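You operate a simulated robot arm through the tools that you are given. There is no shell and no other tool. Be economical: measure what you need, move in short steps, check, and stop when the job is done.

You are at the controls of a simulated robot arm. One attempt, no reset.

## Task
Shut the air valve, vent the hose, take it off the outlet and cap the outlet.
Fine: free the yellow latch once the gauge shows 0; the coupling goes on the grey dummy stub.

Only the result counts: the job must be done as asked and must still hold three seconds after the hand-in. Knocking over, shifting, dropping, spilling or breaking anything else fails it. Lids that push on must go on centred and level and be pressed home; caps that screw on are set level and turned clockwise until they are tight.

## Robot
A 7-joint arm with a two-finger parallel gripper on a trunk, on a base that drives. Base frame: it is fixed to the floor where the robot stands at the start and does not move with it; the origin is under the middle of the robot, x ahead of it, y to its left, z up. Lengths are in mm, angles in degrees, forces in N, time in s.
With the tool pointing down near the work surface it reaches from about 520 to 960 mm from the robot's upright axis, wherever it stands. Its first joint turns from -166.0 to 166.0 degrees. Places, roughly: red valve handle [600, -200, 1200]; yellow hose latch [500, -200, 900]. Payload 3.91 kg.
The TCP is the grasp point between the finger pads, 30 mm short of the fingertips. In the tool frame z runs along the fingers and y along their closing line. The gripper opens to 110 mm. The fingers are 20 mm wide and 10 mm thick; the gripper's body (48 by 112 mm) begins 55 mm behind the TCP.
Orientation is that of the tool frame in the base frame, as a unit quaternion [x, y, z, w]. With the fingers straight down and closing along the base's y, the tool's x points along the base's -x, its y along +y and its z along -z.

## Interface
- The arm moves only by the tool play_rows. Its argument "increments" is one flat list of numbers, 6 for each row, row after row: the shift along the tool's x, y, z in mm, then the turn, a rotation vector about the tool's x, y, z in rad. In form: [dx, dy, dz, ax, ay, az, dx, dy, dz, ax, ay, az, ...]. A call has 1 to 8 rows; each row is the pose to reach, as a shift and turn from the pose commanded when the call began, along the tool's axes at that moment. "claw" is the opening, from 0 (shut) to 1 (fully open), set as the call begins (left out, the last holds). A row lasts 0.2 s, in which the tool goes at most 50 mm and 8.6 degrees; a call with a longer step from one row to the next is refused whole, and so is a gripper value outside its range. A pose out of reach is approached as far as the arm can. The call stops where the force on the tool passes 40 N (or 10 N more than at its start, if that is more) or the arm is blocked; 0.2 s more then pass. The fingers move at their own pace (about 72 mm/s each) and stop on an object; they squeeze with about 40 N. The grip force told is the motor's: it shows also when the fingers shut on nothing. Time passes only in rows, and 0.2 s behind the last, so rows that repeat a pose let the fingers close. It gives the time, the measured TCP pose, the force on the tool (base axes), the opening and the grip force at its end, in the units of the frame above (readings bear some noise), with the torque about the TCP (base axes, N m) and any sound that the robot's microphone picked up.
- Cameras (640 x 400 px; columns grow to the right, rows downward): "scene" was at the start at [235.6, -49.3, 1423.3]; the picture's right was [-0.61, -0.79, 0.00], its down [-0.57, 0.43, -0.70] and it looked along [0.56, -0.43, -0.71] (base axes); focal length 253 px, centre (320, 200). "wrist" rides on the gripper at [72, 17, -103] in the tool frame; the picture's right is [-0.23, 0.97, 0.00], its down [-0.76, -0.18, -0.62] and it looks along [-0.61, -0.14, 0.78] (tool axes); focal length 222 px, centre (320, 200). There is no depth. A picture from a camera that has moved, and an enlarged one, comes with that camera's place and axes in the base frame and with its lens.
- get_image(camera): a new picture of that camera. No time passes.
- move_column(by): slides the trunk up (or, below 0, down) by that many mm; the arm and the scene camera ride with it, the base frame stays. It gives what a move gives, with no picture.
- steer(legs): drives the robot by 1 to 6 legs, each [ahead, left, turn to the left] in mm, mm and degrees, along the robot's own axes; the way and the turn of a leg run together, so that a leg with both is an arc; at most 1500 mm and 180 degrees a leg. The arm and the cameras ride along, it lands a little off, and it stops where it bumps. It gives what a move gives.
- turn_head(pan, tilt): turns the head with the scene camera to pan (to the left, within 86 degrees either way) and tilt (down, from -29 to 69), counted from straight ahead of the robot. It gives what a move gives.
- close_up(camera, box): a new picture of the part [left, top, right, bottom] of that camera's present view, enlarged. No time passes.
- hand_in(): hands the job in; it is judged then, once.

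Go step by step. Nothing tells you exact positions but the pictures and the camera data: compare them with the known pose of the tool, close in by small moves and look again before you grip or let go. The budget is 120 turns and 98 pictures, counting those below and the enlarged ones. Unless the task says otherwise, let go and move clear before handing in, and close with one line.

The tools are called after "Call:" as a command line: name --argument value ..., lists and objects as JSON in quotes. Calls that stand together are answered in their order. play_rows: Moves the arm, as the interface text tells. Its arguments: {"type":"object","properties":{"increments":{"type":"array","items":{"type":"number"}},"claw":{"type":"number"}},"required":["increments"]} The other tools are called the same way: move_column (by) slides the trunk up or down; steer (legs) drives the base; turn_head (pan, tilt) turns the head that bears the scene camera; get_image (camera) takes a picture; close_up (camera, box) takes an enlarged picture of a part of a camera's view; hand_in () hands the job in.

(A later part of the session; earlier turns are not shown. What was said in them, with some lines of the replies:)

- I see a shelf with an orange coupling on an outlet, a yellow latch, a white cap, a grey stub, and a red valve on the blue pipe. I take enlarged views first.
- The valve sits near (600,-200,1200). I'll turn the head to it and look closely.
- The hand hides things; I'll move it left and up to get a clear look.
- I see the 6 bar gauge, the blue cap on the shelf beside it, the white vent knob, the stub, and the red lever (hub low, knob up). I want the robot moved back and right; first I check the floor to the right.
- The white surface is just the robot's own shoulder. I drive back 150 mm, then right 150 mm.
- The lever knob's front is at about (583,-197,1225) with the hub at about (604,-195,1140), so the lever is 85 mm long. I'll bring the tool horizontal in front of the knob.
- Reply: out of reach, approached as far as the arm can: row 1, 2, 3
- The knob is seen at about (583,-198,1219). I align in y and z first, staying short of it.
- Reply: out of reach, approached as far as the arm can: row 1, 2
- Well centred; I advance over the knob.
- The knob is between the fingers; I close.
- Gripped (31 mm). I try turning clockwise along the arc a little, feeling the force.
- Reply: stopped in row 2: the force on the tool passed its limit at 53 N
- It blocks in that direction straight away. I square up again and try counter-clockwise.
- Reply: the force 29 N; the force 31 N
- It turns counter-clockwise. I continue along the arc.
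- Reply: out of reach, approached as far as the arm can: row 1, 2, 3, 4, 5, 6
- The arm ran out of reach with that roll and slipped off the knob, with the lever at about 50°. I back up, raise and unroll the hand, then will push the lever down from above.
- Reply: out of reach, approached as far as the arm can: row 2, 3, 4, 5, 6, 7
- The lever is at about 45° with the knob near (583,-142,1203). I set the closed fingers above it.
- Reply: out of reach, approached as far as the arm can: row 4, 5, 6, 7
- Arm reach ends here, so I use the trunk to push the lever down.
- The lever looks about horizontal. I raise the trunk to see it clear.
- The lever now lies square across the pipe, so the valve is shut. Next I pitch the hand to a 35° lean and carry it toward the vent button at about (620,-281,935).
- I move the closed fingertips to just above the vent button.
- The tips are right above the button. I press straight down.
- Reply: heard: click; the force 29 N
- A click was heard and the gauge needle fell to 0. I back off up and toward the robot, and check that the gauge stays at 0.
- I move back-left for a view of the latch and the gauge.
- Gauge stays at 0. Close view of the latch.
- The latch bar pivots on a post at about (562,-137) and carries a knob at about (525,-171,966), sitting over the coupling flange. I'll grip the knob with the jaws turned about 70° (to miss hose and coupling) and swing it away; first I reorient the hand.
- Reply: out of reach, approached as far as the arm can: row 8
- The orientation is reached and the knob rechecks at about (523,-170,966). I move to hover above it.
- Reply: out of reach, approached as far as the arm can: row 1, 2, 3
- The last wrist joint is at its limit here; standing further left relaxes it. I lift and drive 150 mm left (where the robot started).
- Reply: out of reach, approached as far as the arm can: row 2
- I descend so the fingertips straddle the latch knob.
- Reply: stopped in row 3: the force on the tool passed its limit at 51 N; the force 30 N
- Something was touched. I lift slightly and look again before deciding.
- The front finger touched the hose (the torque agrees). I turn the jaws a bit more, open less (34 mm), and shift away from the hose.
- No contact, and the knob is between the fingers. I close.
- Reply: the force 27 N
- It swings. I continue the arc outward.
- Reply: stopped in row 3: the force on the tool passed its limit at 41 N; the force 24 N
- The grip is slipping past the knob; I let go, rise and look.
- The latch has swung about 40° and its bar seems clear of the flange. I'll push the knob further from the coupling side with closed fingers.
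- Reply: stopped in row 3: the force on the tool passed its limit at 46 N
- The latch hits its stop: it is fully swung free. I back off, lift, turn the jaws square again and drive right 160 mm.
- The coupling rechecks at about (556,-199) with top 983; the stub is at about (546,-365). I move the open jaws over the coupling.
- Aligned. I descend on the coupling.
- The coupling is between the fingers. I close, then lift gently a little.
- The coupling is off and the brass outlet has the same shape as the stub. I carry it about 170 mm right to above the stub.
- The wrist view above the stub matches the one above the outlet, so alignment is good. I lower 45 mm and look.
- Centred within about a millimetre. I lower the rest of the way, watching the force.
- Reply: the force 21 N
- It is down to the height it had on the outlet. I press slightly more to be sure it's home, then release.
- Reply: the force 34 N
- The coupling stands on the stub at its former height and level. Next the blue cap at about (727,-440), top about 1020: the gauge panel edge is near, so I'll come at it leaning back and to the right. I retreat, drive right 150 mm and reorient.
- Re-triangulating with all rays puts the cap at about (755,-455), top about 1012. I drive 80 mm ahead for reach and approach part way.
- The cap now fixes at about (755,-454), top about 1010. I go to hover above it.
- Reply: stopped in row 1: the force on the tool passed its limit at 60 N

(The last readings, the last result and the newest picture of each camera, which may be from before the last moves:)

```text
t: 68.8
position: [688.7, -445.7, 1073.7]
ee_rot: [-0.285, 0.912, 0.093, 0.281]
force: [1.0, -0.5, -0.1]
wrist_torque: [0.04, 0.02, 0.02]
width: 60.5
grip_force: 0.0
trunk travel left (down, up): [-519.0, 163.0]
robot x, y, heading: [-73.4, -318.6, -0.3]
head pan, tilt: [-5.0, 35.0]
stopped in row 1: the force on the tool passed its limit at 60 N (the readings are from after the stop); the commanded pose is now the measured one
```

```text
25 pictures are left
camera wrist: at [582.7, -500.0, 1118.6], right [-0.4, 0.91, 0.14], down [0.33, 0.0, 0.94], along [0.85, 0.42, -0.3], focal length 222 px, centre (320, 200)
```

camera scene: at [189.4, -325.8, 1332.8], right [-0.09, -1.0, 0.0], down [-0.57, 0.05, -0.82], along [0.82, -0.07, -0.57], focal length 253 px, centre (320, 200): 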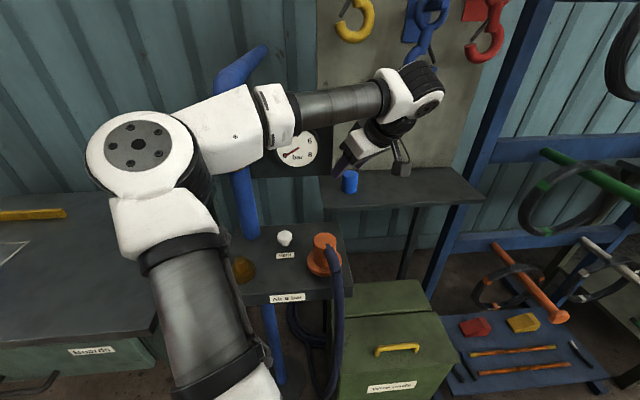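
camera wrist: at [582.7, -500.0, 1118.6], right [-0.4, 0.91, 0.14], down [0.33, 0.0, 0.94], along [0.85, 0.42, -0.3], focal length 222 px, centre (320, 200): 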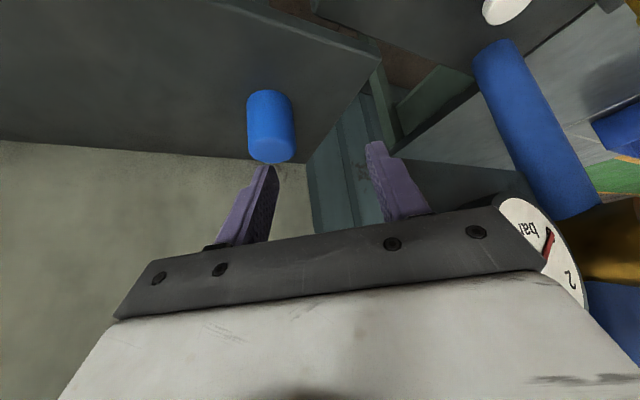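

The hand's left corner touched the gauge panel edge. I back away and turn further so the hand leans to the right, clear of the panel; then I check the gauge.

Call:
play_rows --increments '[20, -2, -26, 0, 0, 0, 41, -4, -53, 0, 0, 0, 41, -4, -53, -0.065, 0, -0.092, 41, -4, -53, -0.129, 0, -0.185, 41, -4, -53, -0.194, 0, -0.277, 41, -4, -53, -0.258, 0, -0.369]'

Call:
get_image --camera "wrist"

Call:
get_image --camera "scene"

```text
t: 70.2
position: [648.8, -480.5, 1069.8]
ee_rot: [-0.48, 0.825, 0.153, 0.256]
force: [0.3, -0.4, -0.4]
wrist_torque: [0.0, -0.01, 0.02]
width: 60.5
grip_force: 0.1
out of reach, approached as far as the arm can: row 5, 6
trunk travel left (down, up): [-519.0, 163.0]
robot x, y, heading: [-72.4, -317.7, -0.3]
head pan, tilt: [-5.0, 35.0]
```

```text
24 pictures are left
camera wrist: at [576.2, -576.0, 1114.2], right [-0.75, 0.64, 0.14], down [0.3, 0.15, 0.94], along [0.59, 0.75, -0.3], focal length 222 px, centre (320, 200)
```

wrist: 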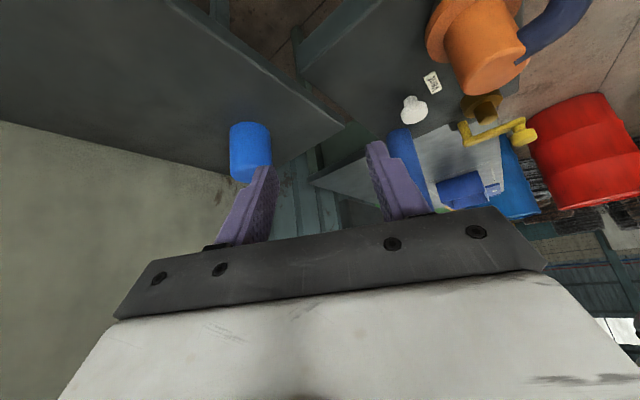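

```text
23 pictures are left
camera scene: at [189.0, -325.9, 1332.8], right [-0.09, -1.0, 0.0], down [-0.57, 0.05, -0.82], along [0.82, -0.07, -0.57], focal length 253 px, centre (320, 200)
```

scene: 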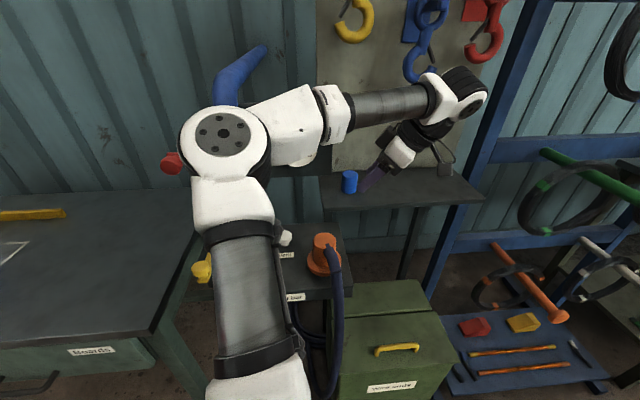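

The cap is confirmed at about (754,-453). I move to hover over it with the new orientation.

Call:
play_rows --increments '[-17, -26, 20, 0, 0, 0, -34, -52, 39, 0, 0, 0, -51, -78, 59, 0, 0, 0]'

Call:
get_image --camera "wrist"

```text
t: 71.0
position: [756.7, -452.4, 1048.3]
ee_rot: [-0.48, 0.825, 0.155, 0.256]
force: [-0.1, -0.3, -0.2]
wrist_torque: [-0.01, -0.01, -0.02]
width: 60.5
grip_force: 0.1
trunk travel left (down, up): [-519.0, 163.0]
robot x, y, heading: [-72.3, -319.2, -0.2]
head pan, tilt: [-5.0, 35.0]
```

```text
22 pictures are left
camera wrist: at [683.5, -548.0, 1092.7], right [-0.75, 0.64, 0.14], down [0.3, 0.14, 0.94], along [0.59, 0.75, -0.3], focal length 222 px, centre (320, 200)
```

wrist: 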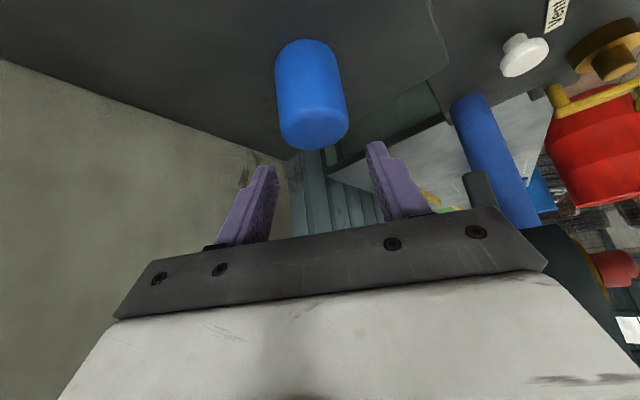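

Nicely centred. I descend around the cap and close.

Call:
play_rows --increments '[10, 1, 13, 0, 0, 0, 20, 2, 26, 0, 0, 0, 29.4, 2.6, 38.4, 0, 0, 0]'

Call:
get_image --camera "wrist"

```text
t: 71.8
position: [750.9, -452.8, 1000.7]
ee_rot: [-0.479, 0.825, 0.154, 0.255]
force: [0.3, -1.0, -1.0]
wrist_torque: [0.01, -0.02, 0.02]
width: 60.5
grip_force: 0.0
trunk travel left (down, up): [-519.0, 163.0]
robot x, y, heading: [-73.2, -316.0, -0.3]
head pan, tilt: [-5.0, 35.0]
```

```text
21 pictures are left
camera wrist: at [678.7, -547.5, 1045.5], right [-0.75, 0.64, 0.14], down [0.3, 0.14, 0.94], along [0.59, 0.75, -0.3], focal length 222 px, centre (320, 200)
```

wrist: 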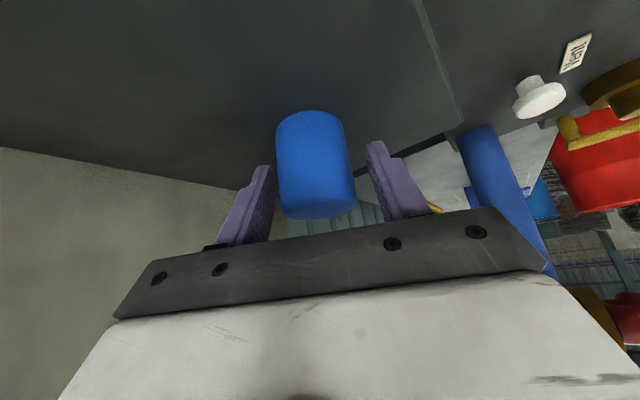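

Call:
play_rows --increments '[0, 0, 0, 0, 0, 0, 0, 0, 0, 0, 0, 0, 0, 0, 0, 0, 0, 0]' --claw 0.2

Call:
play_rows --increments '[-8.6, 0, -12.3, 0, 0, 0, -17.1, 0, -24.7, 0, 0, 0, -28.5, 0, -41.1, 0, 0, 0]'

Call:
get_image --camera "wrist"

```text
t: 72.7
position: [751.6, -452.2, 1000.8]
ee_rot: [-0.479, 0.825, 0.154, 0.256]
force: [-0.4, 0.6, 1.6]
wrist_torque: [0.02, 0.02, 0.02]
width: 43.5
grip_force: 40.2
trunk travel left (down, up): [-519.0, 163.0]
robot x, y, heading: [-70.2, -316.7, -0.3]
head pan, tilt: [-5.0, 35.0]
```

```text
t: 73.5
position: [750.7, -454.9, 1051.2]
ee_rot: [-0.48, 0.825, 0.155, 0.255]
force: [0.3, 0.4, -0.8]
wrist_torque: [-0.01, 0.01, 0.0]
width: 43.2
grip_force: 40.0
trunk travel left (down, up): [-519.0, 163.0]
robot x, y, heading: [-71.3, -315.3, -0.4]
head pan, tilt: [-5.0, 35.0]
```

```text
20 pictures are left
camera wrist: at [677.9, -549.3, 1095.6], right [-0.75, 0.64, 0.14], down [0.3, 0.14, 0.94], along [0.59, 0.75, -0.3], focal length 222 px, centre (320, 200)
```

wrist: 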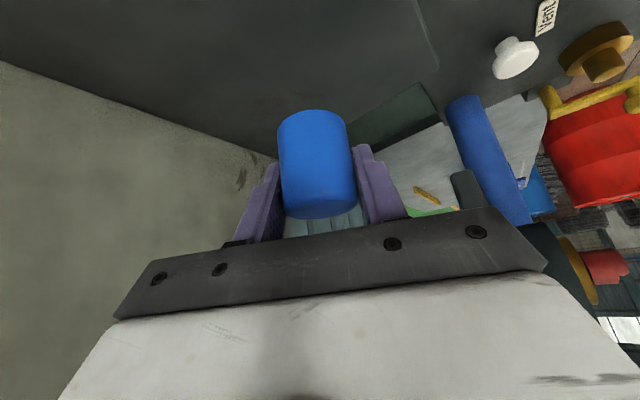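

Cap gripped and lifted. I retreat the way I came, away from the panel, and turn back to face forward.

Call:
play_rows --increments '[17, 26, -20, 0, 0, 0, 34, 52, -39, 0, 0, 0, 51, 78, -59, 0, 0, 0, 58, 108, -70, 0, 0, 0, 66, 138, -80, 0, 0, 0, 73, 166.8, -90.6, 0, 0, 0]'

Call:
play_rows --increments '[0, 0, 0, 0.0746, -0.001, 0.108, 0, 0, 0, 0.149, -0.002, 0.216, 0, 0, 0, 0.224, -0.003, 0.324, 0, 0, 0, 0.298, -0.004, 0.432, 0, 0, 0, 0.373, -0.004, 0.539, 0, 0, 0, 0.448, -0.005, 0.647, 0, 0, 0, 0.522, -0.006, 0.755, 0, 0, 0, 0.597, -0.007, 0.863]'

Call:
get_image --camera "scene"

```text
t: 74.8
position: [563.8, -457.9, 1044.9]
ee_rot: [-0.479, 0.826, 0.151, 0.255]
force: [0.3, -0.2, -0.7]
wrist_torque: [-0.02, -0.06, 0.01]
width: 43.3
grip_force: 39.7
out of reach, approached as far as the arm can: row 4, 5, 6
trunk travel left (down, up): [-519.0, 163.0]
robot x, y, heading: [-72.1, -315.3, -0.1]
head pan, tilt: [-5.0, 35.0]
```

```text
t: 76.7
position: [562.9, -457.6, 1043.9]
ee_rot: [0.0, 0.955, 0.004, 0.297]
force: [0.9, 0.3, 0.6]
wrist_torque: [-0.01, 0.0, -0.02]
width: 43.2
grip_force: 39.9
trunk travel left (down, up): [-519.0, 163.0]
robot x, y, heading: [-74.8, -318.3, -0.3]
head pan, tilt: [-5.0, 35.0]
```

```text
19 pictures are left
camera scene: at [188.9, -325.7, 1332.9], right [-0.09, -1.0, 0.0], down [-0.57, 0.05, -0.82], along [0.82, -0.07, -0.57], focal length 253 px, centre (320, 200)
```

scene: 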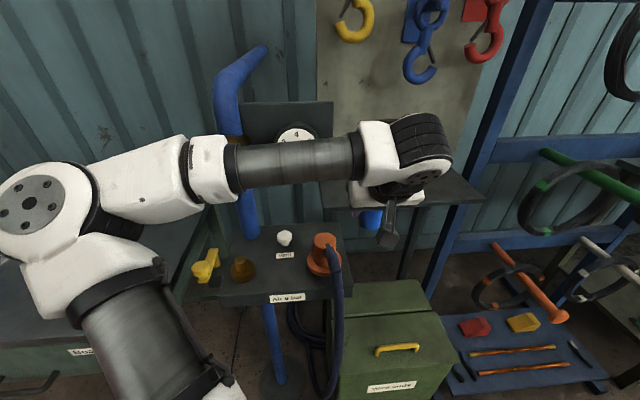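

Now I carry the cap left, above the coupling's height, to over the outlet.

Call:
play_rows --increments '[-1, 30, -18, 0, 0, 0, -1.7, 76, -18.3, 0, 0, 0, -1.7, 122, -18.3, 0, 0, 0, -1.7, 168, -18.3, 0, 0, 0, -1.7, 214, -18.3, 0, 0, 0, -1.7, 259, -18.3, 0, 0, 0]'

Call:
close_up --camera "scene" --box '[170, 170, 330, 310]'

Call:
close_up --camera "wrist" --box '[200, 0, 440, 220]'

```text
t: 78.0
position: [552.3, -200.3, 1063.8]
ee_rot: [-0.001, 0.955, 0.006, 0.298]
force: [-0.3, 0.3, 0.3]
wrist_torque: [0.02, 0.0, -0.02]
width: 43.5
grip_force: 40.2
trunk travel left (down, up): [-519.0, 163.0]
robot x, y, heading: [-66.2, -318.9, -0.1]
head pan, tilt: [-5.0, 35.0]
```

```text
2.86 times, centred on (250, 240) of scene
camera zoom: at [188.8, -325.6, 1332.9], right [-0.09, -1.0, 0.0], down [-0.57, 0.05, -0.82], along [0.82, -0.07, -0.57], focal length 724 px, centre (520, 86)
```

zoom: 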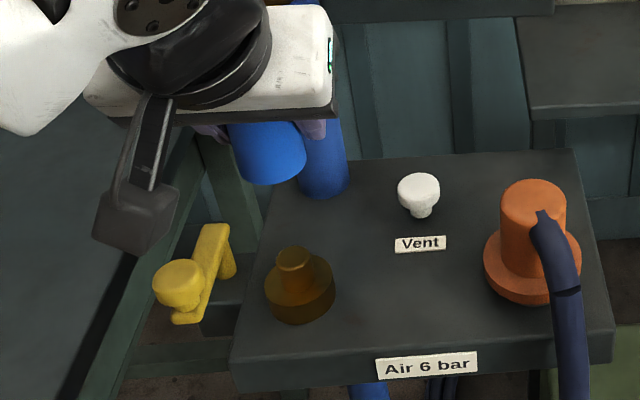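

```text
1.82 times, centred on (320, 110) of wrist
camera zoom: at [434.6, -185.0, 1108.1], right [0.18, 0.97, 0.14], down [0.27, -0.19, 0.94], along [0.94, -0.13, -0.3], focal length 404 px, centre (320, 364)
```

zoom: 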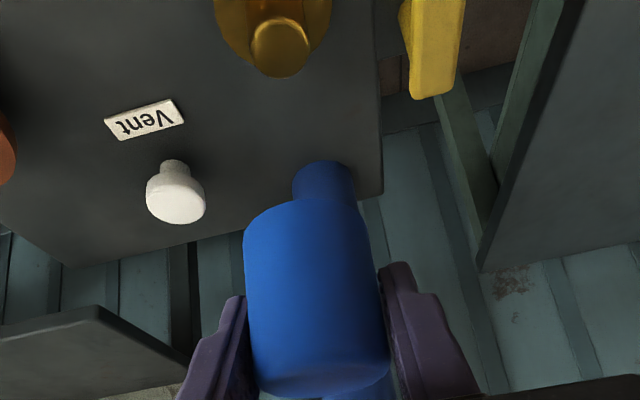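

The outlet post top fixes at about (547,-198.4,947) and the cap's axis is about 5 mm ahead of the TCP. I shift 10 mm back and lower to 15 mm above the outlet.

Call:
play_rows --increments '[15, 0, 15, 0, 0, 0, 30, 0, 31, 0, 0, 0, 43.5, 0, 45.5, 0, 0, 0]'

Call:
close_up --camera "scene" --box '[200, 210, 280, 290]'

Call:
close_up --camera "wrist" --box '[240, 40, 400, 220]'

```text
t: 78.8
position: [541.2, -200.4, 1001.3]
ee_rot: [-0.001, 0.955, 0.006, 0.298]
force: [0.2, 0.1, -0.1]
wrist_torque: [-0.02, 0.0, 0.01]
width: 43.3
grip_force: 40.0
trunk travel left (down, up): [-519.0, 163.0]
robot x, y, heading: [-71.8, -314.1, -0.5]
head pan, tilt: [-5.0, 35.0]
```

```text
5.00 times, centred on (240, 250) of scene
camera zoom: at [188.9, -325.8, 1332.9], right [-0.09, -1.0, 0.0], down [-0.57, 0.05, -0.82], along [0.82, -0.07, -0.57], focal length 1266 px, centre (720, -50)
```

zoom: 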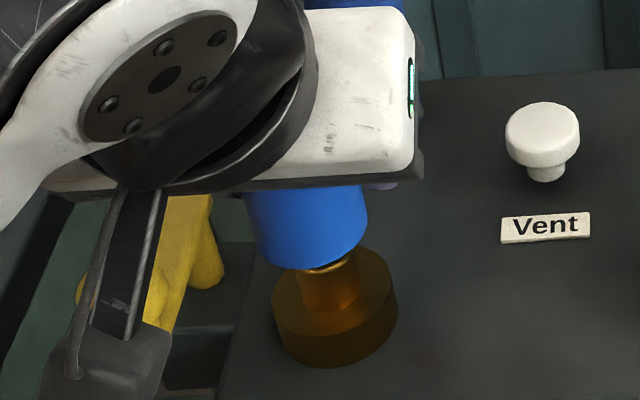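

```text
2.22 times, centred on (320, 130) of wrist
camera zoom: at [423.4, -184.5, 1045.0], right [0.18, 0.97, 0.14], down [0.27, -0.19, 0.94], along [0.94, -0.13, -0.3], focal length 494 px, centre (320, 356)
```

zoom: 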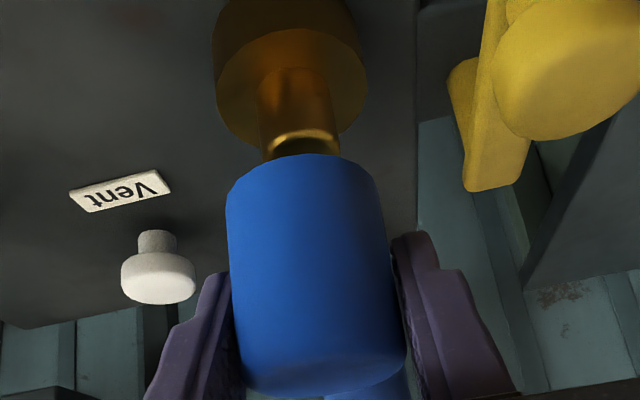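

The cap looks about 4–5 mm short in x. I shift forward 4.5 mm, 1 mm right, lower 10 mm and compare again.

Call:
play_rows --increments '[1, -0.5, 5.4, 0, 0, 0, 2, -1, 10.8, 0, 0, 0]'

Call:
close_up --camera "scene" --box '[210, 220, 270, 280]'

Call:
close_up --camera "wrist" --box '[260, 40, 380, 200]'

```text
t: 79.5
position: [546.8, -200.7, 990.2]
ee_rot: [-0.001, 0.954, 0.005, 0.298]
force: [0.2, 0.6, -0.3]
wrist_torque: [-0.03, 0.04, 0.0]
width: 43.3
grip_force: 39.9
trunk travel left (down, up): [-519.0, 163.0]
robot x, y, heading: [-69.0, -318.6, -0.0]
head pan, tilt: [-5.0, 35.0]
```

```text
6.67 times, centred on (240, 250) of scene
camera zoom: at [188.9, -325.8, 1332.8], right [-0.09, -1.0, 0.0], down [-0.57, 0.05, -0.82], along [0.82, -0.07, -0.57], focal length 1688 px, centre (853, -133)
```

zoom: 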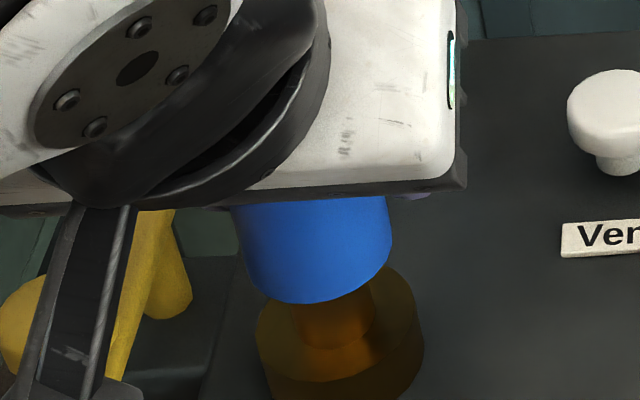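

```text
2.50 times, centred on (320, 120) of wrist
camera zoom: at [428.2, -184.8, 1034.6], right [0.18, 0.97, 0.14], down [0.27, -0.18, 0.94], along [0.94, -0.13, -0.3], focal length 555 px, centre (320, 400)
```

zoom: 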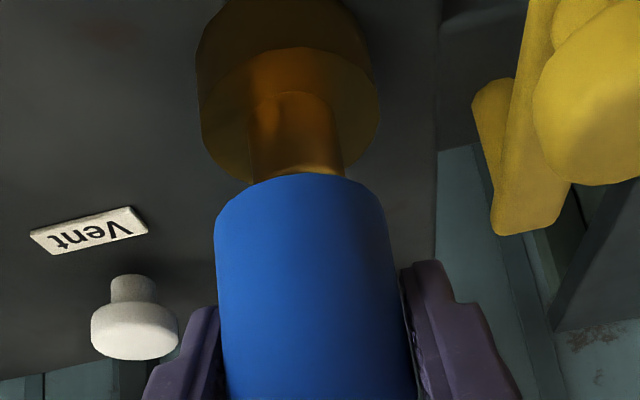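

Nearly aligned; I adjust +1.5 mm in x and +1 mm in y and lower gently, feeling for entry.

Call:
play_rows --increments '[-1.2, 1, 0.9, 0, 0, 0, 2.2, 1, 5.8, 0, 0, 0, 5.6, 1, 10.7, 0, 0, 0, 7.9, 1, 14, 0, 0, 0]'

```text
t: 80.5
position: [548.9, -198.3, 973.6]
ee_rot: [-0.002, 0.955, 0.004, 0.298]
force: [0.1, -0.4, 0.1]
wrist_torque: [-0.01, 0.01, 0.01]
width: 43.2
grip_force: 40.3
trunk travel left (down, up): [-519.0, 163.0]
robot x, y, heading: [-68.8, -318.1, -0.5]
head pan, tilt: [-5.0, 35.0]
```

No force, with the cap bottom computed below the post top: it seems to have gone over. I check.

Call:
close_up --camera "scene" --box '[210, 220, 270, 280]'

Call:
close_up --camera "wrist" --box '[260, 40, 380, 200]'

```text
6.67 times, centred on (240, 250) of scene
camera zoom: at [188.9, -325.8, 1332.9], right [-0.09, -1.0, 0.0], down [-0.57, 0.05, -0.82], along [0.82, -0.07, -0.57], focal length 1688 px, centre (853, -133)
```

zoom: 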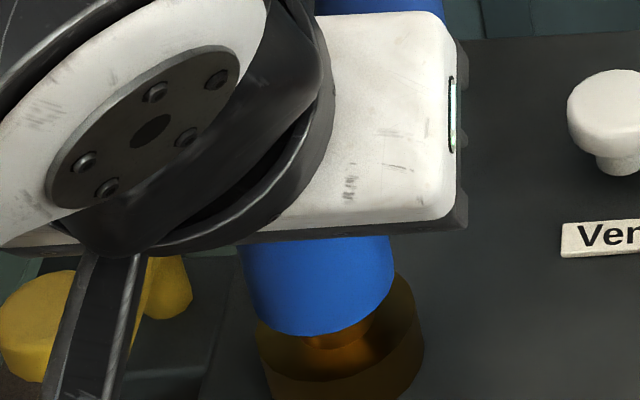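

```text
2.50 times, centred on (320, 120) of wrist
camera zoom: at [429.8, -182.9, 1018.9], right [0.18, 0.97, 0.14], down [0.28, -0.18, 0.94], along [0.94, -0.13, -0.3], focal length 555 px, centre (320, 400)
```

zoom: 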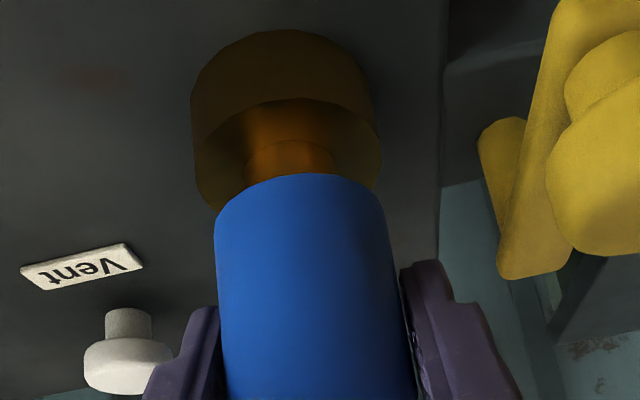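

The cap is over the post and aligned in both views. I press it home.

Call:
play_rows --increments '[3.4, 0, 4.9, 0, 0, 0, 5.7, 0, 8.2, 0, 0, 0, 8, 0, 11.5, 0, 0, 0, 10.2, 0, 14.8, 0, 0, 0, 11.9, 0, 17.3, 0, 0, 0]'

Call:
close_up --camera "scene" --box '[210, 220, 270, 280]'

```text
t: 81.7
position: [549.0, -199.3, 957.4]
ee_rot: [-0.003, 0.954, 0.005, 0.301]
force: [1.2, -1.9, 27.6]
wrist_torque: [-0.49, 0.14, 0.01]
width: 43.1
grip_force: 40.4
trunk travel left (down, up): [-519.0, 163.0]
robot x, y, heading: [-68.9, -321.6, -0.1]
head pan, tilt: [-5.0, 35.0]
```

```text
6.67 times, centred on (240, 250) of scene
camera zoom: at [187.1, -326.3, 1333.9], right [-0.09, -1.0, 0.0], down [-0.57, 0.05, -0.82], along [0.82, -0.07, -0.57], focal length 1688 px, centre (853, -133)
```

zoom: 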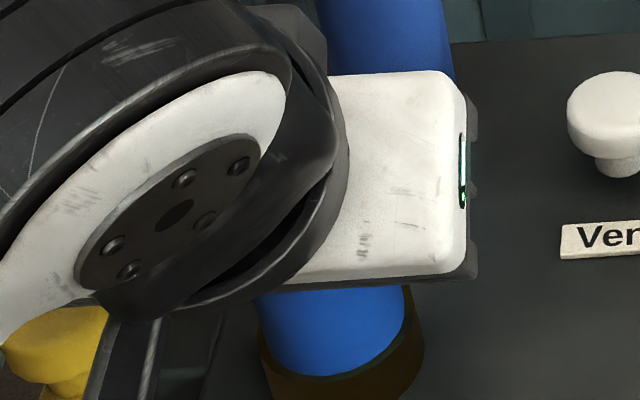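

It bottoms out with 28 N. I release, rise, and inspect.

Call:
play_rows --increments '[0, 0, 0, 0, 0, 0, 0, 0, 0, 0, 0, 0, -14, 0, -20, 0, 0, 0, -28, 0, -41, 0, 0, 0, -46, 0, -66, 0, 0, 0]' --claw 0.55

Call:
close_up --camera "scene" --box '[190, 190, 290, 290]'

Call:
close_up --camera "wrist" --box '[240, 0, 400, 140]'

```text
t: 82.8
position: [548.8, -198.8, 1034.1]
ee_rot: [-0.002, 0.955, 0.005, 0.296]
force: [0.3, 0.7, -0.1]
wrist_torque: [0.01, -0.01, -0.01]
width: 60.3
grip_force: 0.1
trunk travel left (down, up): [-519.0, 163.0]
robot x, y, heading: [-70.8, -318.6, -0.2]
head pan, tilt: [-5.0, 35.0]
```

```text
4.00 times, centred on (240, 240) of scene
camera zoom: at [188.8, -325.9, 1332.8], right [-0.09, -1.0, 0.0], down [-0.57, 0.05, -0.82], along [0.82, -0.07, -0.57], focal length 1013 px, centre (640, 40)
```

zoom: 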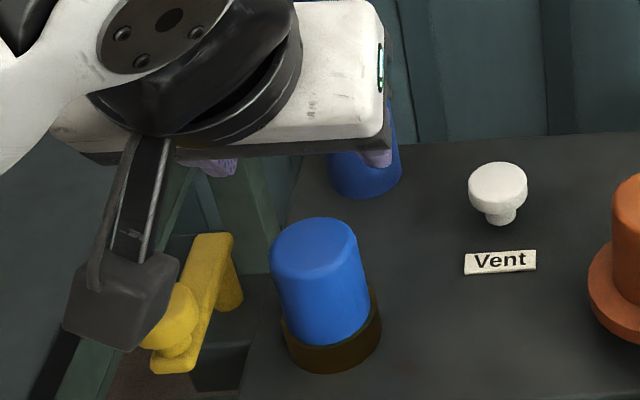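

```text
2.86 times, centred on (320, 70) of wrist
camera zoom: at [430.6, -184.0, 1079.4], right [0.18, 0.97, 0.14], down [0.28, -0.18, 0.94], along [0.94, -0.13, -0.3], focal length 635 px, centre (320, 571)
```

zoom: 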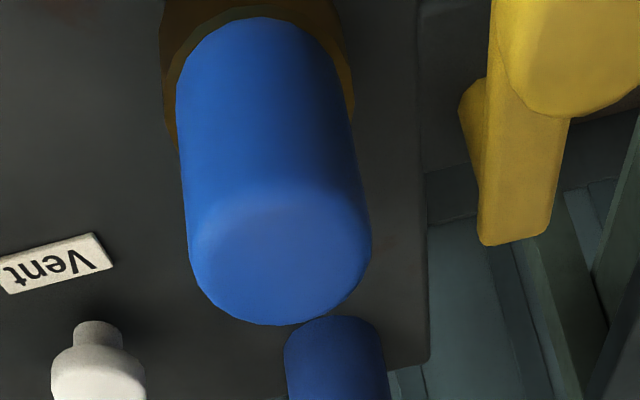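

The cap stands level on the outlet. For safety I give it one centred press on top with closed fingers.

Call:
play_rows --increments '[0, 0, 0, 0, 0, 0, 0, 0, 0, 0, 0, 0, 13, 0, 9, 0, 0, 0, 25.5, 0, 17.6, 0, 0, 0, 28.3, 0, 21.7, 0, 0, 0, 31.2, 0, 25.8, 0, 0, 0, 34, 0, 30, 0, 0, 0, 36, 0, 32.5, 0, 0, 0]' --claw 0

```text
t: 84.4
position: [539.8, -198.9, 1000.9]
ee_rot: [-0.002, 0.952, 0.005, 0.307]
force: [-0.9, -1.1, 19.2]
wrist_torque: [-0.04, -0.19, -0.04]
width: 0.0
grip_force: 37.5
trunk travel left (down, up): [-519.0, 163.0]
robot x, y, heading: [-68.5, -318.3, -0.4]
head pan, tilt: [-5.0, 35.0]
stopped in row 7: the force on the tool passed its limit at 46 N (the readings are from after the stop); the commanded pose is now the measured one
```

It is solid (46 N). I move clear and check everything.

Call:
play_rows --increments '[-20, 0, -28, 0, 0, 0, -40, 0, -57, 0, 0, 0, -30, 0, -100, 0, 0, 0, -20, 40, -130, 0, 0, 0, -20, 85, -140, 0, 0, 0, -20, 130, -140, 0, 0, 0, -20, 175, -140, 0, 0, 0]'

Call:
get_image --camera "scene"

Call:
close_up --camera "scene" --box '[190, 190, 370, 310]'

```text
refused: row 4 steps farther than a row can; nothing moved
```

```text
7 pictures are left
camera scene: at [187.4, -326.1, 1333.3], right [-0.09, -1.0, 0.0], down [-0.57, 0.05, -0.82], along [0.82, -0.07, -0.57], focal length 253 px, centre (320, 200)
```

scene: 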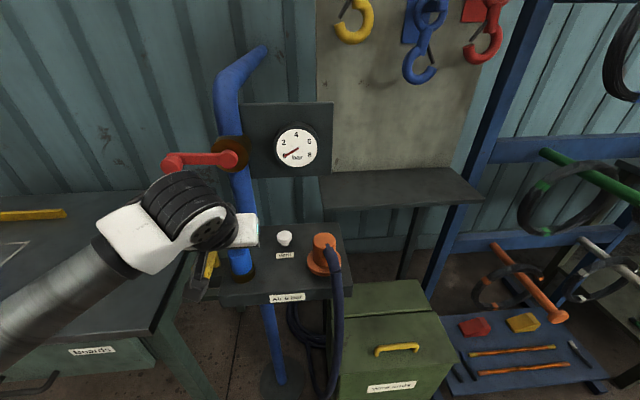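

```text
3.33 times, centred on (280, 250) of scene
camera zoom: at [187.4, -326.1, 1333.3], right [-0.09, -1.0, 0.0], down [-0.57, 0.05, -0.82], along [0.82, -0.07, -0.57], focal length 844 px, centre (453, 33)
```

zoom: 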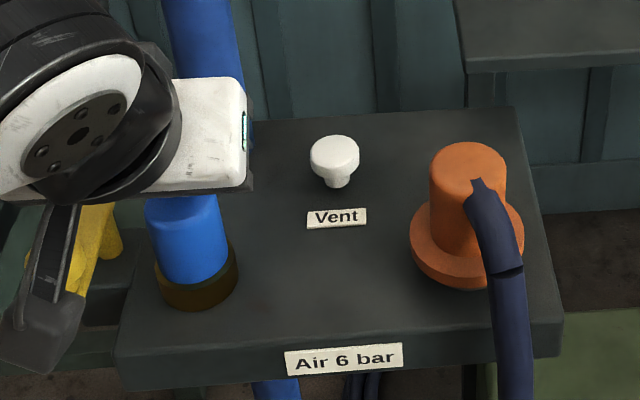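

Gauge 0, coupling upright on the stub, lever across. I move clear with smaller steps.

Call:
play_rows --increments '[-20, 0, -28, 0, 0, 0, -40, 0, -57, 0, 0, 0, -20, 0, -95, 0, 0, 0, 10, 0, -125, 0, 0, 0, 30, 0, -150, 0, 0, 0]'

Call:
close_up --camera "scene" --box '[150, 90, 370, 310]'

Call:
close_up --camera "wrist" --box '[120, 40, 520, 240]'

```text
t: 85.6
position: [427.5, -200.5, 1102.5]
ee_rot: [-0.002, 0.953, 0.007, 0.303]
force: [0.0, 0.3, 0.2]
wrist_torque: [-0.01, -0.03, 0.02]
width: 0.2
grip_force: 37.8
trunk travel left (down, up): [-519.0, 163.0]
robot x, y, heading: [-68.4, -319.9, -0.3]
head pan, tilt: [-5.0, 35.0]
```

```text
1.82 times, centred on (260, 200) of scene
camera zoom: at [188.7, -325.9, 1332.9], right [-0.09, -1.0, 0.0], down [-0.57, 0.05, -0.82], along [0.82, -0.07, -0.57], focal length 460 px, centre (429, 200)
```

zoom: 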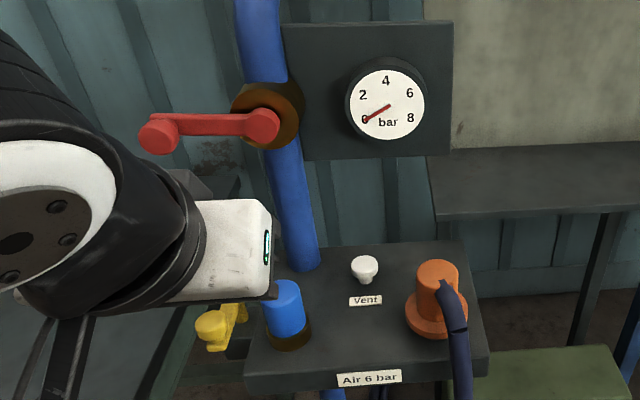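

```text
1.60 times, centred on (320, 140) of wrist
camera zoom: at [309.5, -184.9, 1145.6], right [0.18, 0.97, 0.14], down [0.26, -0.18, 0.95], along [0.95, -0.13, -0.29], focal length 355 px, centre (320, 296)
```

zoom: 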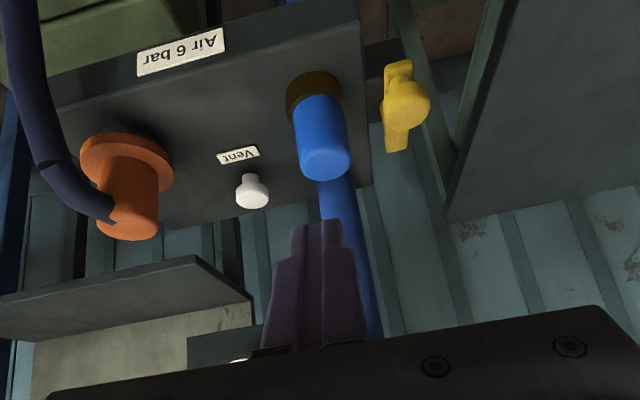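

Valve lever is across, gauge at 0, latch swung free, coupling upright on the stub, cap level and pressed on the outlet, and the arm is clear. I hand in.

Call:
hand_in

```text
The job is handed in.
```

The job is handed in. The valve is shut, the hose is vented with the gauge at 0, and the coupling is on the grey dummy stub. The outlet is capped and pressed home. While I was reaching for the cap, the hand bumped the edge of the gauge panel once; the last pictures show nothing moved or damaged.
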